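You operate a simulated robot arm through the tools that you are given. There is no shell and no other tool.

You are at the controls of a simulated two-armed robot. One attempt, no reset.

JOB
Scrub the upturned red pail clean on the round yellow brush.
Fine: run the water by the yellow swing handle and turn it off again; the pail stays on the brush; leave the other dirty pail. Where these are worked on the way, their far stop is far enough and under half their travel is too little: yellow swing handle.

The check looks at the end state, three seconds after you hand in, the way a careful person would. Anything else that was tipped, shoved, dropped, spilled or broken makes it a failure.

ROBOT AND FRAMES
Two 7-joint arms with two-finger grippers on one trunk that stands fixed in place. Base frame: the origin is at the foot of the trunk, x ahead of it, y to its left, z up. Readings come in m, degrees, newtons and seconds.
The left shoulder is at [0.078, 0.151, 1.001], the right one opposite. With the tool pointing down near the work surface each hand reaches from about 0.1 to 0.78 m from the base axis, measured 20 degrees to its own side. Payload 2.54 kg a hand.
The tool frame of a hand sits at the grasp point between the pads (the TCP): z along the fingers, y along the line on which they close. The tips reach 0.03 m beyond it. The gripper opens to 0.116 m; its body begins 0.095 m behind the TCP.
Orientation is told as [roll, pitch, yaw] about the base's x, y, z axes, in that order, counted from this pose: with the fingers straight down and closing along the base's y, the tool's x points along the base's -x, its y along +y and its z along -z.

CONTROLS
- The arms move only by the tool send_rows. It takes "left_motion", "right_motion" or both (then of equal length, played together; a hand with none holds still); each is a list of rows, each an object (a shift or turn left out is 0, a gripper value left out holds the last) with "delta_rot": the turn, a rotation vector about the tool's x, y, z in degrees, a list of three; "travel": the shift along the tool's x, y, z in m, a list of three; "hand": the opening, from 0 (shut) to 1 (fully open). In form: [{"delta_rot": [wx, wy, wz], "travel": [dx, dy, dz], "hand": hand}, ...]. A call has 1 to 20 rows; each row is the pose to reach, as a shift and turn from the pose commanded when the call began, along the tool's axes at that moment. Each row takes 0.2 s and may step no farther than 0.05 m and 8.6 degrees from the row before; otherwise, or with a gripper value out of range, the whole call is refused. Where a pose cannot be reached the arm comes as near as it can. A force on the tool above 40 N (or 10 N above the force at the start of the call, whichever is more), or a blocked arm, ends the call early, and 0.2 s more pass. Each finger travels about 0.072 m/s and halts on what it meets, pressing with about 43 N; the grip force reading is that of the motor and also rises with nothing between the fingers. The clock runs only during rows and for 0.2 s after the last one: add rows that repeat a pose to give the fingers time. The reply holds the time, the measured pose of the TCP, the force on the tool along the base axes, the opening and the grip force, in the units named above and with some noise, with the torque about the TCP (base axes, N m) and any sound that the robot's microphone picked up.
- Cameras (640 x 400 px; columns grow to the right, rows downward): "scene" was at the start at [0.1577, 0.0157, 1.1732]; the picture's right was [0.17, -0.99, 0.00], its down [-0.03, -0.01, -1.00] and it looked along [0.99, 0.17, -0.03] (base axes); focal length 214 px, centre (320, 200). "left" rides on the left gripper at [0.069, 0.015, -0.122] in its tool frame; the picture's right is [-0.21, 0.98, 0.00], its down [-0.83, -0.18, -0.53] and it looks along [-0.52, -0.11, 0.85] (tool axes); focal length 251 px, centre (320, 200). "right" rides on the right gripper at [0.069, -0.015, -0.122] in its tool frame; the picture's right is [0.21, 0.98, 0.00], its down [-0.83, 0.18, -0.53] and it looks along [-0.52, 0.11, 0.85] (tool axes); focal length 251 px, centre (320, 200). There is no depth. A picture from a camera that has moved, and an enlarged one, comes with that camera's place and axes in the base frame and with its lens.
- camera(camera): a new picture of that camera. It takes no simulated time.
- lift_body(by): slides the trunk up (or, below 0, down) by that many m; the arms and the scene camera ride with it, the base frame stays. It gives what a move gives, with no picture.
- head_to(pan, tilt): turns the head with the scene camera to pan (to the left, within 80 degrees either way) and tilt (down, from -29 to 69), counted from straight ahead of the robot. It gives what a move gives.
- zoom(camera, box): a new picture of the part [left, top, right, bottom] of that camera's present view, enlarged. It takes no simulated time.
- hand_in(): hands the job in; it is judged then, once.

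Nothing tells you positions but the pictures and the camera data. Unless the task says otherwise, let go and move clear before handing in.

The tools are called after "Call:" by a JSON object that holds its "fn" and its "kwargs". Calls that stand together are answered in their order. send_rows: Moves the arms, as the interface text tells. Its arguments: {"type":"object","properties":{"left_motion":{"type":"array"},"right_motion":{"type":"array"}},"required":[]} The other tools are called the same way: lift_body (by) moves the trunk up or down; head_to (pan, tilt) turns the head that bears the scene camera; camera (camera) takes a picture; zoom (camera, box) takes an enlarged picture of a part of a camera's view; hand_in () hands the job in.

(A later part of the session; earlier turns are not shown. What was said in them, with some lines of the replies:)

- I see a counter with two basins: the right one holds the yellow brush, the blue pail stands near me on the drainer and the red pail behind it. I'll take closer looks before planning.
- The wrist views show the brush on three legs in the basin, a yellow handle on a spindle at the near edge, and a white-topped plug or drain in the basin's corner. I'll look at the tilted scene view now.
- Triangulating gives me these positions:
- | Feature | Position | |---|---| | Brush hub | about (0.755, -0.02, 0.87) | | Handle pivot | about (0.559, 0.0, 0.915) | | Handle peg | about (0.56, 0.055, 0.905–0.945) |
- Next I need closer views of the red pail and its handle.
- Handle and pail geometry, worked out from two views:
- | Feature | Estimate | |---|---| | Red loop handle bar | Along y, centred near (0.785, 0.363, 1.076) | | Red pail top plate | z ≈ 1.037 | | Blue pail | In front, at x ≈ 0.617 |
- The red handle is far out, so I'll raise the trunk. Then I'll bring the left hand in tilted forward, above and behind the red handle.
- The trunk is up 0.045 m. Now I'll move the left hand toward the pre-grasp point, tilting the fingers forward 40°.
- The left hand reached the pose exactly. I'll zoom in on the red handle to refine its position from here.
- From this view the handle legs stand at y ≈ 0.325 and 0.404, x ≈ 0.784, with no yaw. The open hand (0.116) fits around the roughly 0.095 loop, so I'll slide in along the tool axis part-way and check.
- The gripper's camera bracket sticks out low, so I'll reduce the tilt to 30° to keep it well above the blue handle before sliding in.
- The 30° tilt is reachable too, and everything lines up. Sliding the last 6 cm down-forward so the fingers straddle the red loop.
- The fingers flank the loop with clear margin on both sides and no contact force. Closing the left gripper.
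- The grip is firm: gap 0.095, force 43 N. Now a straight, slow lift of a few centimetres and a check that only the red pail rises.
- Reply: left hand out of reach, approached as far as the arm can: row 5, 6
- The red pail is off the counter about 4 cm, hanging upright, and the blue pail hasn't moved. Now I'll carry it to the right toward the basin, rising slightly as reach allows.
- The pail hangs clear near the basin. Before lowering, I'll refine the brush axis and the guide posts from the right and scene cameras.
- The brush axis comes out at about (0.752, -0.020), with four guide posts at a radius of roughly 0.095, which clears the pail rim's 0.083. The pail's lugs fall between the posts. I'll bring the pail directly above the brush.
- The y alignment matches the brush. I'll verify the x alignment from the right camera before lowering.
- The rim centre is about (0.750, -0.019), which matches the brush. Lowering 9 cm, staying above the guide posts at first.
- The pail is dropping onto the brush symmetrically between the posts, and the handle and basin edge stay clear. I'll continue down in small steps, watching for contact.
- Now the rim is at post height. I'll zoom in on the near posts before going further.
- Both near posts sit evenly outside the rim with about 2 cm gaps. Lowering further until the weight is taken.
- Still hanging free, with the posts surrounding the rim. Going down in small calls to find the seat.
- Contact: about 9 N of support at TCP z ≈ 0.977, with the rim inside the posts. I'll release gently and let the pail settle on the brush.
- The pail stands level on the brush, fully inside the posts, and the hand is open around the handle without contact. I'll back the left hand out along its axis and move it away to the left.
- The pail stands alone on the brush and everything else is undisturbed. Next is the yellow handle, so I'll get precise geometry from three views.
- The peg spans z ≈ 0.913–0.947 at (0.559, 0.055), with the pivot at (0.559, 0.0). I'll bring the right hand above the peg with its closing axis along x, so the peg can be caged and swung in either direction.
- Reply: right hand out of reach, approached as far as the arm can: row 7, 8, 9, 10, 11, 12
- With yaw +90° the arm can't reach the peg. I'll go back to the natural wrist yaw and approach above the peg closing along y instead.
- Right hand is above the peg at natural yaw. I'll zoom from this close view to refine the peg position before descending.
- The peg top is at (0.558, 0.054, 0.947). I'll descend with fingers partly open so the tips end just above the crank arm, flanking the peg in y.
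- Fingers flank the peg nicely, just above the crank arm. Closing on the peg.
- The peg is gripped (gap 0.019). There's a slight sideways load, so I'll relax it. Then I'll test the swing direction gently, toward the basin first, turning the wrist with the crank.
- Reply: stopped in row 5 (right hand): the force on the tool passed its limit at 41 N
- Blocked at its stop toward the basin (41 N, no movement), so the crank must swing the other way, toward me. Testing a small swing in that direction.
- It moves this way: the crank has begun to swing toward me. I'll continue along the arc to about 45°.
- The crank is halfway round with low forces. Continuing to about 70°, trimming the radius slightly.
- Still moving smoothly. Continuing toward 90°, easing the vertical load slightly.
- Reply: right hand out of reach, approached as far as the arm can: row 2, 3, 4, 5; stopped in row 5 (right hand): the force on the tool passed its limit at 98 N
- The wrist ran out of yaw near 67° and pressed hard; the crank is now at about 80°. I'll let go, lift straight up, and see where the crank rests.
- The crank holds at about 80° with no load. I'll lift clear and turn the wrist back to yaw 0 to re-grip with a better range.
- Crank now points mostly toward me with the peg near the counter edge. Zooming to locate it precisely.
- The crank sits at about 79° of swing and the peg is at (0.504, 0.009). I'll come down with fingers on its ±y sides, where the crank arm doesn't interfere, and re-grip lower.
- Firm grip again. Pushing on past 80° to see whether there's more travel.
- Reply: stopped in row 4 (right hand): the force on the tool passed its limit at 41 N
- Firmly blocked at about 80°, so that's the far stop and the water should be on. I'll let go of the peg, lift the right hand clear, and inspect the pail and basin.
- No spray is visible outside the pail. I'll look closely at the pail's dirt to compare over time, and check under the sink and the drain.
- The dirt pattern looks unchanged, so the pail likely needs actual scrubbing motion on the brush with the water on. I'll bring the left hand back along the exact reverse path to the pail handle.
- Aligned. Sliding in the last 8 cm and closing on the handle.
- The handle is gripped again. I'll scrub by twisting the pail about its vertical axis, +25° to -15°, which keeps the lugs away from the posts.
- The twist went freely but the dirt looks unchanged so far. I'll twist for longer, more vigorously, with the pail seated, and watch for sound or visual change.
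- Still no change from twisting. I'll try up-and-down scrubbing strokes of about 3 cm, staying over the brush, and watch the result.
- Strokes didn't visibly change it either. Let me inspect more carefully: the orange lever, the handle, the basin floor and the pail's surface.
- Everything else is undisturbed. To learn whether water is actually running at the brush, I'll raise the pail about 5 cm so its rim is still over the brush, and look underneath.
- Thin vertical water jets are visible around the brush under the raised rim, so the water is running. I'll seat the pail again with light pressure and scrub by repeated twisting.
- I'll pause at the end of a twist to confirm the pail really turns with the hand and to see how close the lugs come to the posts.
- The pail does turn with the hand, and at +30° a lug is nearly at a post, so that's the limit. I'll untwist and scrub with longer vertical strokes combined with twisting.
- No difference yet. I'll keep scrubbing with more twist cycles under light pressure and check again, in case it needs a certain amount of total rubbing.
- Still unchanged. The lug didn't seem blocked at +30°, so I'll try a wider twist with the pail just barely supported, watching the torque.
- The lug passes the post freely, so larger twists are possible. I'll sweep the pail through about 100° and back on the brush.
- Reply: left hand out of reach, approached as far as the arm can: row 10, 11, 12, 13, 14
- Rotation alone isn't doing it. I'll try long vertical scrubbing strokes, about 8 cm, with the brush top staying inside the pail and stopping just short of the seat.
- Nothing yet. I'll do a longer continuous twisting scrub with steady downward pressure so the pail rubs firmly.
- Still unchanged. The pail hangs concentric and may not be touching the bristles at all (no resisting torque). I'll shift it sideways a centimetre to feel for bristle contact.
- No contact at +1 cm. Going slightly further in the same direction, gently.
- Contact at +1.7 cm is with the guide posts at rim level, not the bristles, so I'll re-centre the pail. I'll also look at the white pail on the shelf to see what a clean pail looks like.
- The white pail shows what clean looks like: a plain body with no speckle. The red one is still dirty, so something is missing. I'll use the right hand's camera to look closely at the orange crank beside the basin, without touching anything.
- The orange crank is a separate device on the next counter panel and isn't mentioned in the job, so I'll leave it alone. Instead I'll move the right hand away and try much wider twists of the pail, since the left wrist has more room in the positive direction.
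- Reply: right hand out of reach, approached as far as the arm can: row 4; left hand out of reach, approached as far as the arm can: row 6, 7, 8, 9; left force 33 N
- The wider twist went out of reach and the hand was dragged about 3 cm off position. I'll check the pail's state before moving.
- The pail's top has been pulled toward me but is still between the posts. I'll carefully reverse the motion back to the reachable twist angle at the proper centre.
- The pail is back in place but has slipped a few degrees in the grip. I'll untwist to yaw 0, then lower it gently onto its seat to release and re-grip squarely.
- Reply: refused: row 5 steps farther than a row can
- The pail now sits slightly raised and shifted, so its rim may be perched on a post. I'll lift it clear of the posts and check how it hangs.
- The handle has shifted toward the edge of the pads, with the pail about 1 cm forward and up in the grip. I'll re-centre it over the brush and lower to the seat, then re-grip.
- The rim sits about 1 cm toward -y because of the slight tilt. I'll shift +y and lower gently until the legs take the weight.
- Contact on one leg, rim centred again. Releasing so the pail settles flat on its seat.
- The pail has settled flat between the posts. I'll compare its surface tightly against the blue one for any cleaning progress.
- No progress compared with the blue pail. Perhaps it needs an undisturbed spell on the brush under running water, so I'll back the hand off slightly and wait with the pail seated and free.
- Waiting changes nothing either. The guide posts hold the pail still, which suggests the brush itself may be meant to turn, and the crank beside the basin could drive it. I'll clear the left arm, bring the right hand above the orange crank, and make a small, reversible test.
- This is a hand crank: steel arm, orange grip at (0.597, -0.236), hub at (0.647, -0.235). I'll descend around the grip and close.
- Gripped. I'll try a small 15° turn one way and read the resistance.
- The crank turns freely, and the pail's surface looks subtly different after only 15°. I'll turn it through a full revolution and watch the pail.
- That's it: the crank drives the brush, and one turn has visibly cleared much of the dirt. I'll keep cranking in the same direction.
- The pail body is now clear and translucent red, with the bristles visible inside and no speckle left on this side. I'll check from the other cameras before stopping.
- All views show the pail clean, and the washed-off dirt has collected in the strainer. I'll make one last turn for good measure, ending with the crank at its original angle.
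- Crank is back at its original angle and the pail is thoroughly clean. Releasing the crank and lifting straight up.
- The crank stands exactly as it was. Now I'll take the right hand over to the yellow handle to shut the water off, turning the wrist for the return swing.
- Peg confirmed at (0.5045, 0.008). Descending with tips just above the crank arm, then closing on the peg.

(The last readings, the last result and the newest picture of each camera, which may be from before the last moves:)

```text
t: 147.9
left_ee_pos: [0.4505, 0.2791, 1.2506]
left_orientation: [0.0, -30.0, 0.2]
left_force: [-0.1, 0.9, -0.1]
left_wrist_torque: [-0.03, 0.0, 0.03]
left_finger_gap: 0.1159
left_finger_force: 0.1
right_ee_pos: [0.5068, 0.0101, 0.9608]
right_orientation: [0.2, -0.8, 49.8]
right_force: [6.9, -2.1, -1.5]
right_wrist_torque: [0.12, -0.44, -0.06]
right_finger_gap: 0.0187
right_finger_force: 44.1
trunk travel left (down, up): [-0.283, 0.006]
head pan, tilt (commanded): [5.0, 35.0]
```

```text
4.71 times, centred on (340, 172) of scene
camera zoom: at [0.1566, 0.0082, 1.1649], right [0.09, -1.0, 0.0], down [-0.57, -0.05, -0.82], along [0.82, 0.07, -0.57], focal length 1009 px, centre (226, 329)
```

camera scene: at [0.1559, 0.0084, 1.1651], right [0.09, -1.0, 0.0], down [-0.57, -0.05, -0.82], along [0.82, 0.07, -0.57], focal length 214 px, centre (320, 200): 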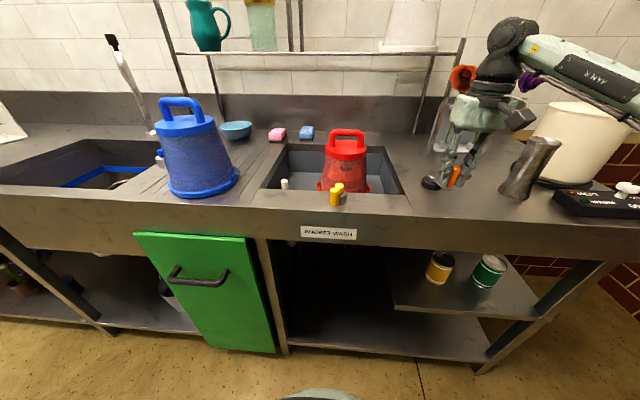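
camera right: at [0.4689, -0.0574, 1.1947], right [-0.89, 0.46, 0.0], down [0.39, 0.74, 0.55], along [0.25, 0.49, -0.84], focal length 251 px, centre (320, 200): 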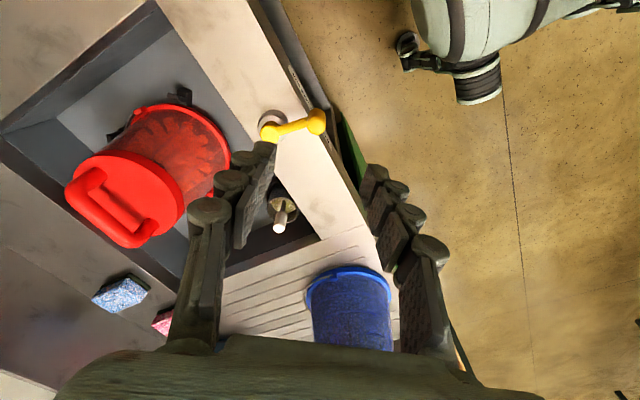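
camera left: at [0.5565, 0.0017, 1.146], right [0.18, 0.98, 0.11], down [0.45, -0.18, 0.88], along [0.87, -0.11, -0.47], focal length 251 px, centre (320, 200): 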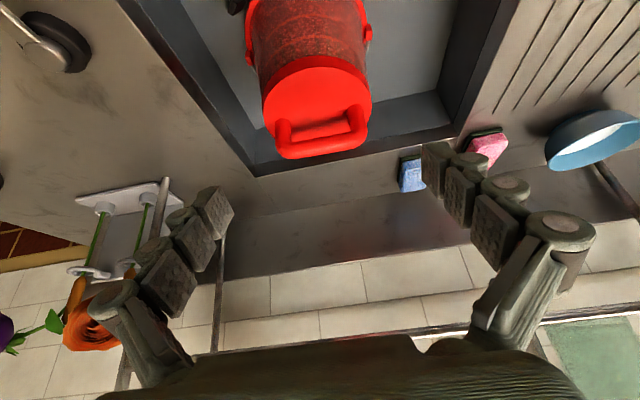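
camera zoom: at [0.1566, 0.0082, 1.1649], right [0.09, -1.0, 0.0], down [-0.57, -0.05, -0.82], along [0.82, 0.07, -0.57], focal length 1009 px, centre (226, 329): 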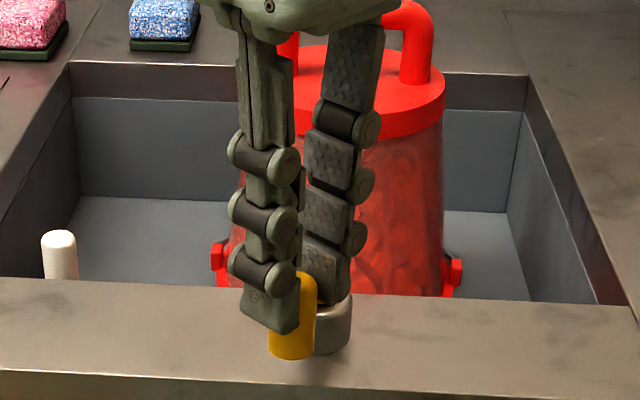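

Firm grip on the peg. Swinging back toward the off position, following the arc with the wrist.

Call:
{"fn": "send_rows", "kwargs": {"right_motion": [{"travel": [-0.0058, 0.0025, 0], "delta_rot": [0, 0, 4]}, {"travel": [-0.0101, 0.0043, 0], "delta_rot": [0, 0, 9]}, {"travel": [-0.0145, 0.0057, 0], "delta_rot": [0, 0, 14]}, {"travel": [-0.0192, 0.0067, 0], "delta_rot": [0, 0, 19]}, {"travel": [-0.0237, 0.0073, 0], "delta_rot": [0, 0, 24]}, {"travel": [-0.0284, 0.0075, 0], "delta_rot": [0, 0, 29]}, {"travel": [-0.0331, 0.0073, 0], "delta_rot": [0, 0, 34]}, {"travel": [-0.0377, 0.0067, 0], "delta_rot": [0, 0, 39]}, {"travel": [-0.0377, 0.0067, 0], "delta_rot": [0, 0, 39]}]}}

Call:
{"fn": "zoom", "kwargs": {"camera": "right", "box": [210, 80, 390, 220]}}

Call:
{"fn": "zoom", "kwargs": {"camera": "scene", "box": [280, 130, 400, 215]}}

```text
t: 149.9
left_ee_pos: [0.4502, 0.2795, 1.2507]
left_orientation: [0.0, -30.0, 0.1]
left_force: [0.0, 0.1, 0.0]
left_wrist_torque: [0.03, 0.0, 0.02]
left_finger_gap: 0.1161
left_finger_force: 0.2
right_ee_pos: [0.526, 0.0422, 0.9605]
right_orientation: [0.9, -0.4, 10.9]
right_force: [7.1, -3.5, -7.7]
right_wrist_torque: [-0.05, -0.92, 0.11]
right_finger_gap: 0.019
right_finger_force: 43.6
trunk travel left (down, up): [-0.283, 0.006]
head pan, tilt (commanded): [5.0, 35.0]
```

```text
2.86 times, centred on (300, 150) of right
camera zoom: at [0.4593, 0.0114, 1.0823], right [-0.4, 0.92, 0.01], down [0.77, 0.33, 0.54], along [0.49, 0.22, -0.84], focal length 718 px, centre (377, 343)
```

zoom: 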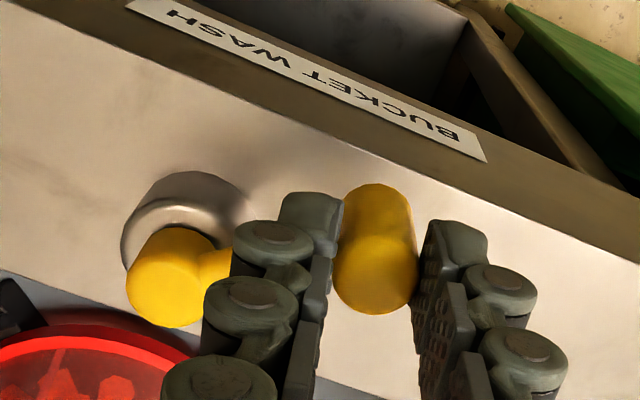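

```text
4.71 times, centred on (340, 172) of scene
camera zoom: at [0.157, 0.0082, 1.1649], right [0.09, -1.0, 0.0], down [-0.57, -0.05, -0.82], along [0.82, 0.07, -0.57], focal length 1009 px, centre (226, 329)
```

zoom: 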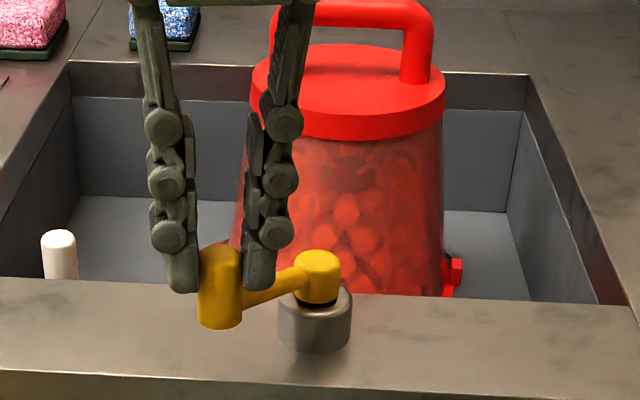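

Half-way back. Continuing to the off stop, then pressing slightly against it.

Call:
{"fn": "send_rows", "kwargs": {"right_motion": [{"travel": [-0.0049, 0.0015, 0.0005], "delta_rot": [0, 0, 4]}, {"travel": [-0.0092, 0.0032, 0.001], "delta_rot": [0, 0, 8]}, {"travel": [-0.0136, 0.0045, 0.001], "delta_rot": [0, 0, 12]}, {"travel": [-0.0182, 0.0054, 0.001], "delta_rot": [0, 0, 16]}, {"travel": [-0.0228, 0.006, 0.001], "delta_rot": [0, 0, 20]}, {"travel": [-0.0274, 0.0061, 0.001], "delta_rot": [0, 0, 24]}, {"travel": [-0.032, 0.0058, 0.001], "delta_rot": [0, 0, 28]}, {"travel": [-0.0365, 0.0051, 0.001], "delta_rot": [0, 0, 32]}, {"travel": [-0.0393, 0.0045, 0.001], "delta_rot": [0, 0, 32]}, {"travel": [-0.0393, 0.0045, 0.001], "delta_rot": [0, 0, 32]}]}}

Call:
{"fn": "zoom", "kwargs": {"camera": "right", "box": [210, 80, 390, 220]}}

Call:
{"fn": "zoom", "kwargs": {"camera": "scene", "box": [280, 130, 400, 215]}}

```text
t: 152.1
left_ee_pos: [0.4499, 0.2792, 1.2511]
left_orientation: [-0.1, -30.0, 0.2]
left_force: [-0.1, 0.4, -0.2]
left_wrist_torque: [-0.03, 0.02, 0.03]
left_finger_gap: 0.116
left_finger_force: 0.0
right_ee_pos: [0.5619, 0.0542, 0.9614]
right_orientation: [0.9, 0.1, -21.0]
right_force: [-10.8, 2.8, -10.2]
right_wrist_torque: [-0.03, 0.2, -0.13]
right_finger_gap: 0.0188
right_finger_force: 44.3
trunk travel left (down, up): [-0.283, 0.006]
head pan, tilt (commanded): [5.0, 35.0]
```

```text
2.86 times, centred on (300, 150) of right
camera zoom: at [0.4902, 0.0627, 1.083], right [0.15, 0.99, 0.02], down [0.83, -0.13, 0.54], along [0.53, -0.07, -0.84], focal length 718 px, centre (377, 343)
```

zoom: 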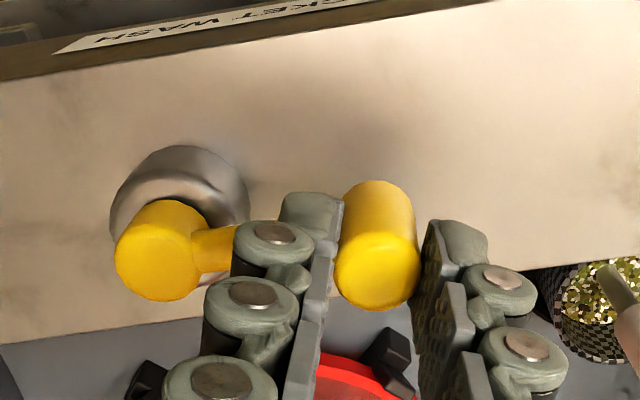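

```text
4.71 times, centred on (340, 172) of scene
camera zoom: at [0.1557, 0.0087, 1.165], right [0.09, -1.0, 0.0], down [-0.57, -0.05, -0.82], along [0.82, 0.07, -0.57], focal length 1009 px, centre (226, 329)
```

zoom: 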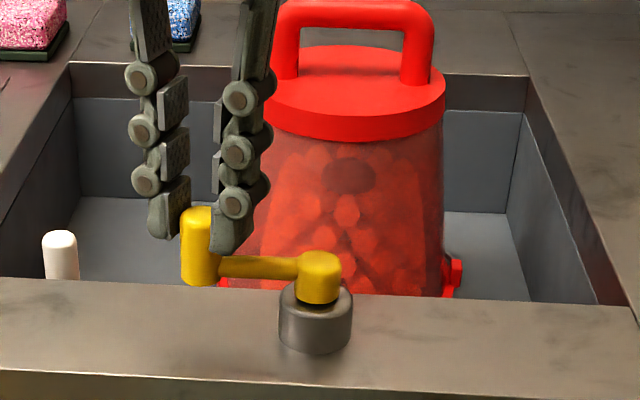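

The handle is back against its off stop (resisting at about 11 N). Releasing and lifting away.

Call:
{"fn": "send_rows", "kwargs": {"right_motion": [{"hand": 0.25}, {"hand": 0.45}, {"hand": 0.45}, {"travel": [0, 0, -0.03]}, {"travel": [0, 0, -0.07]}, {"travel": [0, 0, -0.11]}, {"travel": [0, 0, -0.15]}, {"travel": [0, 0, -0.15]}]}}

Call:
{"fn": "camera", "kwargs": {"camera": "right"}}

Call:
{"fn": "zoom", "kwargs": {"camera": "scene", "box": [280, 130, 400, 215]}}

```text
t: 153.9
left_ee_pos: [0.4502, 0.2789, 1.2502]
left_orientation: [-0.1, -30.0, 0.1]
left_force: [0.6, -0.1, 0.3]
left_wrist_torque: [-0.01, -0.01, -0.01]
left_finger_gap: 0.1157
left_finger_force: 0.1
right_ee_pos: [0.5606, 0.0514, 1.111]
right_orientation: [0.9, 0.0, -20.9]
right_force: [-0.8, 0.2, -0.3]
right_wrist_torque: [-0.01, -0.01, 0.01]
right_finger_gap: 0.0521
right_finger_force: 0.1
trunk travel left (down, up): [-0.283, 0.006]
head pan, tilt (commanded): [5.0, 35.0]
```

```text
taken
camera right: at [0.4888, 0.0597, 1.2336], right [0.15, 0.99, 0.02], down [0.83, -0.14, 0.54], along [0.53, -0.07, -0.84], focal length 251 px, centre (320, 200)
```

right: 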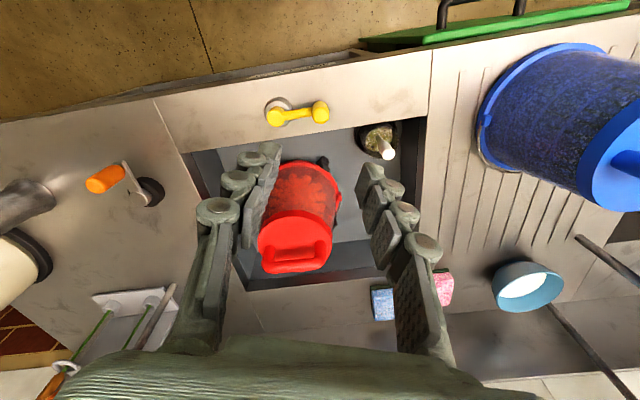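

```text
4.71 times, centred on (340, 172) of scene
camera zoom: at [0.1563, 0.0084, 1.165], right [0.09, -1.0, 0.0], down [-0.57, -0.05, -0.82], along [0.82, 0.07, -0.57], focal length 1009 px, centre (226, 329)
```

zoom: 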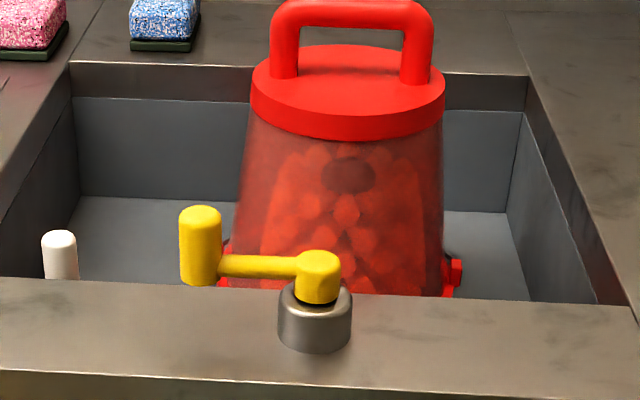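

The yellow handle is exactly at its original off position. I'll retract the right arm and do a final inspection.

Call:
{"fn": "send_rows", "kwargs": {"right_motion": [{"travel": [0.008, -0.02, -0.035], "delta_rot": [0, 0, -2]}, {"travel": [0.02, -0.05, -0.065], "delta_rot": [0, 0, -5]}, {"travel": [0.035, -0.085, -0.09], "delta_rot": [0, 0, -8]}, {"travel": [0.05, -0.125, -0.115], "delta_rot": [0, 0, -12]}, {"travel": [0.065, -0.165, -0.135], "delta_rot": [0, 0, -15]}, {"travel": [0.08, -0.205, -0.155], "delta_rot": [0, 0, -18]}, {"travel": [0.0964, -0.245, -0.17], "delta_rot": [0, 0, -21]}, {"travel": [0.0964, -0.2512, -0.17], "delta_rot": [0, 0, -21]}]}}

Call:
{"fn": "camera", "kwargs": {"camera": "scene"}}

Call:
{"fn": "camera", "kwargs": {"camera": "right"}}

Call:
{"fn": "zoom", "kwargs": {"camera": "left", "box": [110, 30, 310, 200]}}

Call:
{"fn": "zoom", "kwargs": {"camera": "right", "box": [270, 170, 430, 290]}}

```text
t: 155.7
left_ee_pos: [0.4523, 0.279, 1.2501]
left_orientation: [-0.1, -29.9, 0.1]
left_force: [0.7, 0.0, 0.6]
left_wrist_torque: [0.02, 0.01, 0.02]
left_finger_gap: 0.1161
left_finger_force: 0.1
right_ee_pos: [0.38, -0.1512, 1.277]
right_orientation: [1.0, -0.2, 0.0]
right_force: [0.1, -0.2, 0.5]
right_wrist_torque: [0.0, 0.03, 0.03]
right_finger_gap: 0.0521
right_finger_force: 0.1
trunk travel left (down, up): [-0.283, 0.006]
head pan, tilt (commanded): [5.0, 35.0]
```

```text
taken
camera scene: at [0.1564, 0.0084, 1.1649], right [0.09, -1.0, 0.0], down [-0.57, -0.05, -0.82], along [0.82, 0.07, -0.57], focal length 214 px, centre (320, 200)
```

scene: 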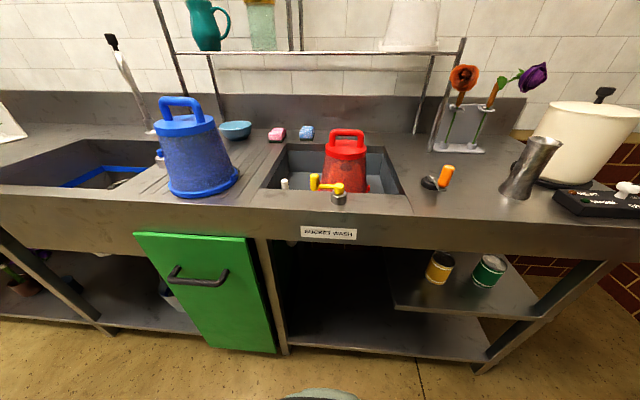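

```text
taken
camera right: at [0.3097, -0.169, 1.3983], right [-0.22, 0.98, 0.02], down [0.82, 0.17, 0.54], along [0.53, 0.13, -0.84], focal length 251 px, centre (320, 200)
```

right: 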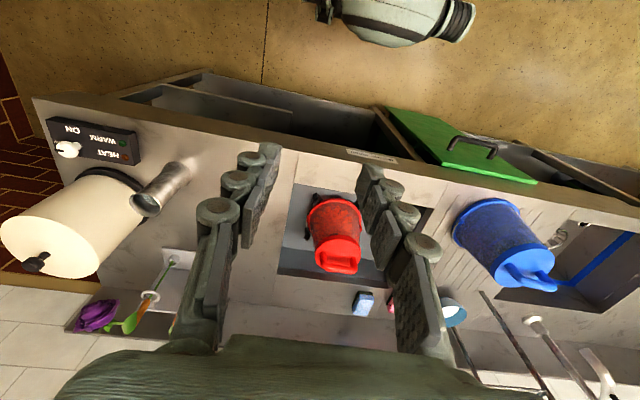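

```text
2.35 times, centred on (210, 115) of left
camera zoom: at [0.3284, 0.294, 1.3223], right [0.18, 0.98, 0.11], down [0.45, -0.18, 0.88], along [0.87, -0.11, -0.47], focal length 592 px, centre (579, 400)
```

zoom: 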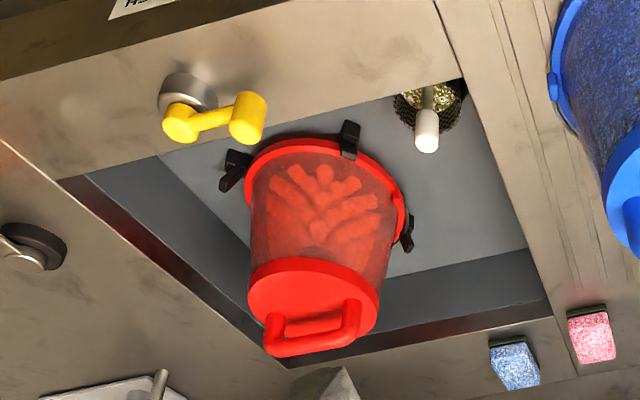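

```text
3.33 times, centred on (350, 230) of right
camera zoom: at [0.3097, -0.169, 1.3983], right [-0.22, 0.98, 0.02], down [0.82, 0.17, 0.54], along [0.53, 0.13, -0.84], focal length 838 px, centre (220, 100)
```

zoom: 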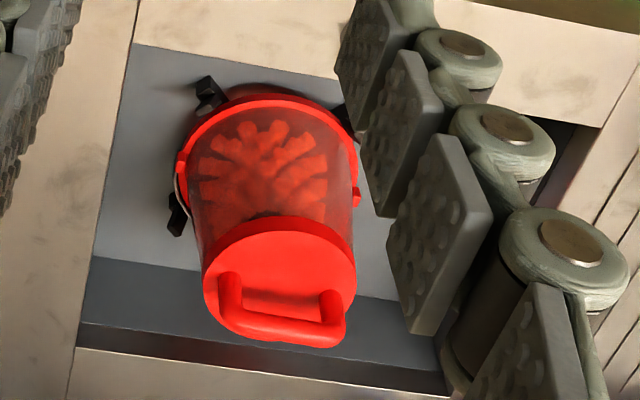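

The red pail is clean and seated on the brush, the water jets are gone, and the yellow handle is back at its off stop. The crank is at its starting angle, and the blue pail and everything else are where they began. Both hands are empty and clear, so I'm handing in.

Call:
{"fn": "hand_in", "kwargs": {}}

```text
The job is handed in.
```

The red pail is scrubbed clean and sitting on the yellow brush, the water is off, and I've handed the job in. I don't have the result of the check.

- **Pail:** I set it upturned over the brush between its guide posts. The dirt is gone in every camera view, and the bristles now show through the clear red body.
- **Water:** I swung the yellow handle to its far stop to run the water, then back to its original off stop.
- **Orange crank:** the brush is driven by the orange hand crank beside the basin, which your instructions didn't mention. Twisting and lifting the pail and waiting under running water all did nothing, so I tried the crank. About four turns cleaned the pail, and I left the crank at its starting angle.
- **One slip:** during a wide twist I dragged the pail about 3 cm off centre. I put it back, let it settle and carried on. It stayed between the posts, and I saw nothing else disturbed.
- **Everything else:** the blue pail and the other items look where they started, and both hands are empty and clear.
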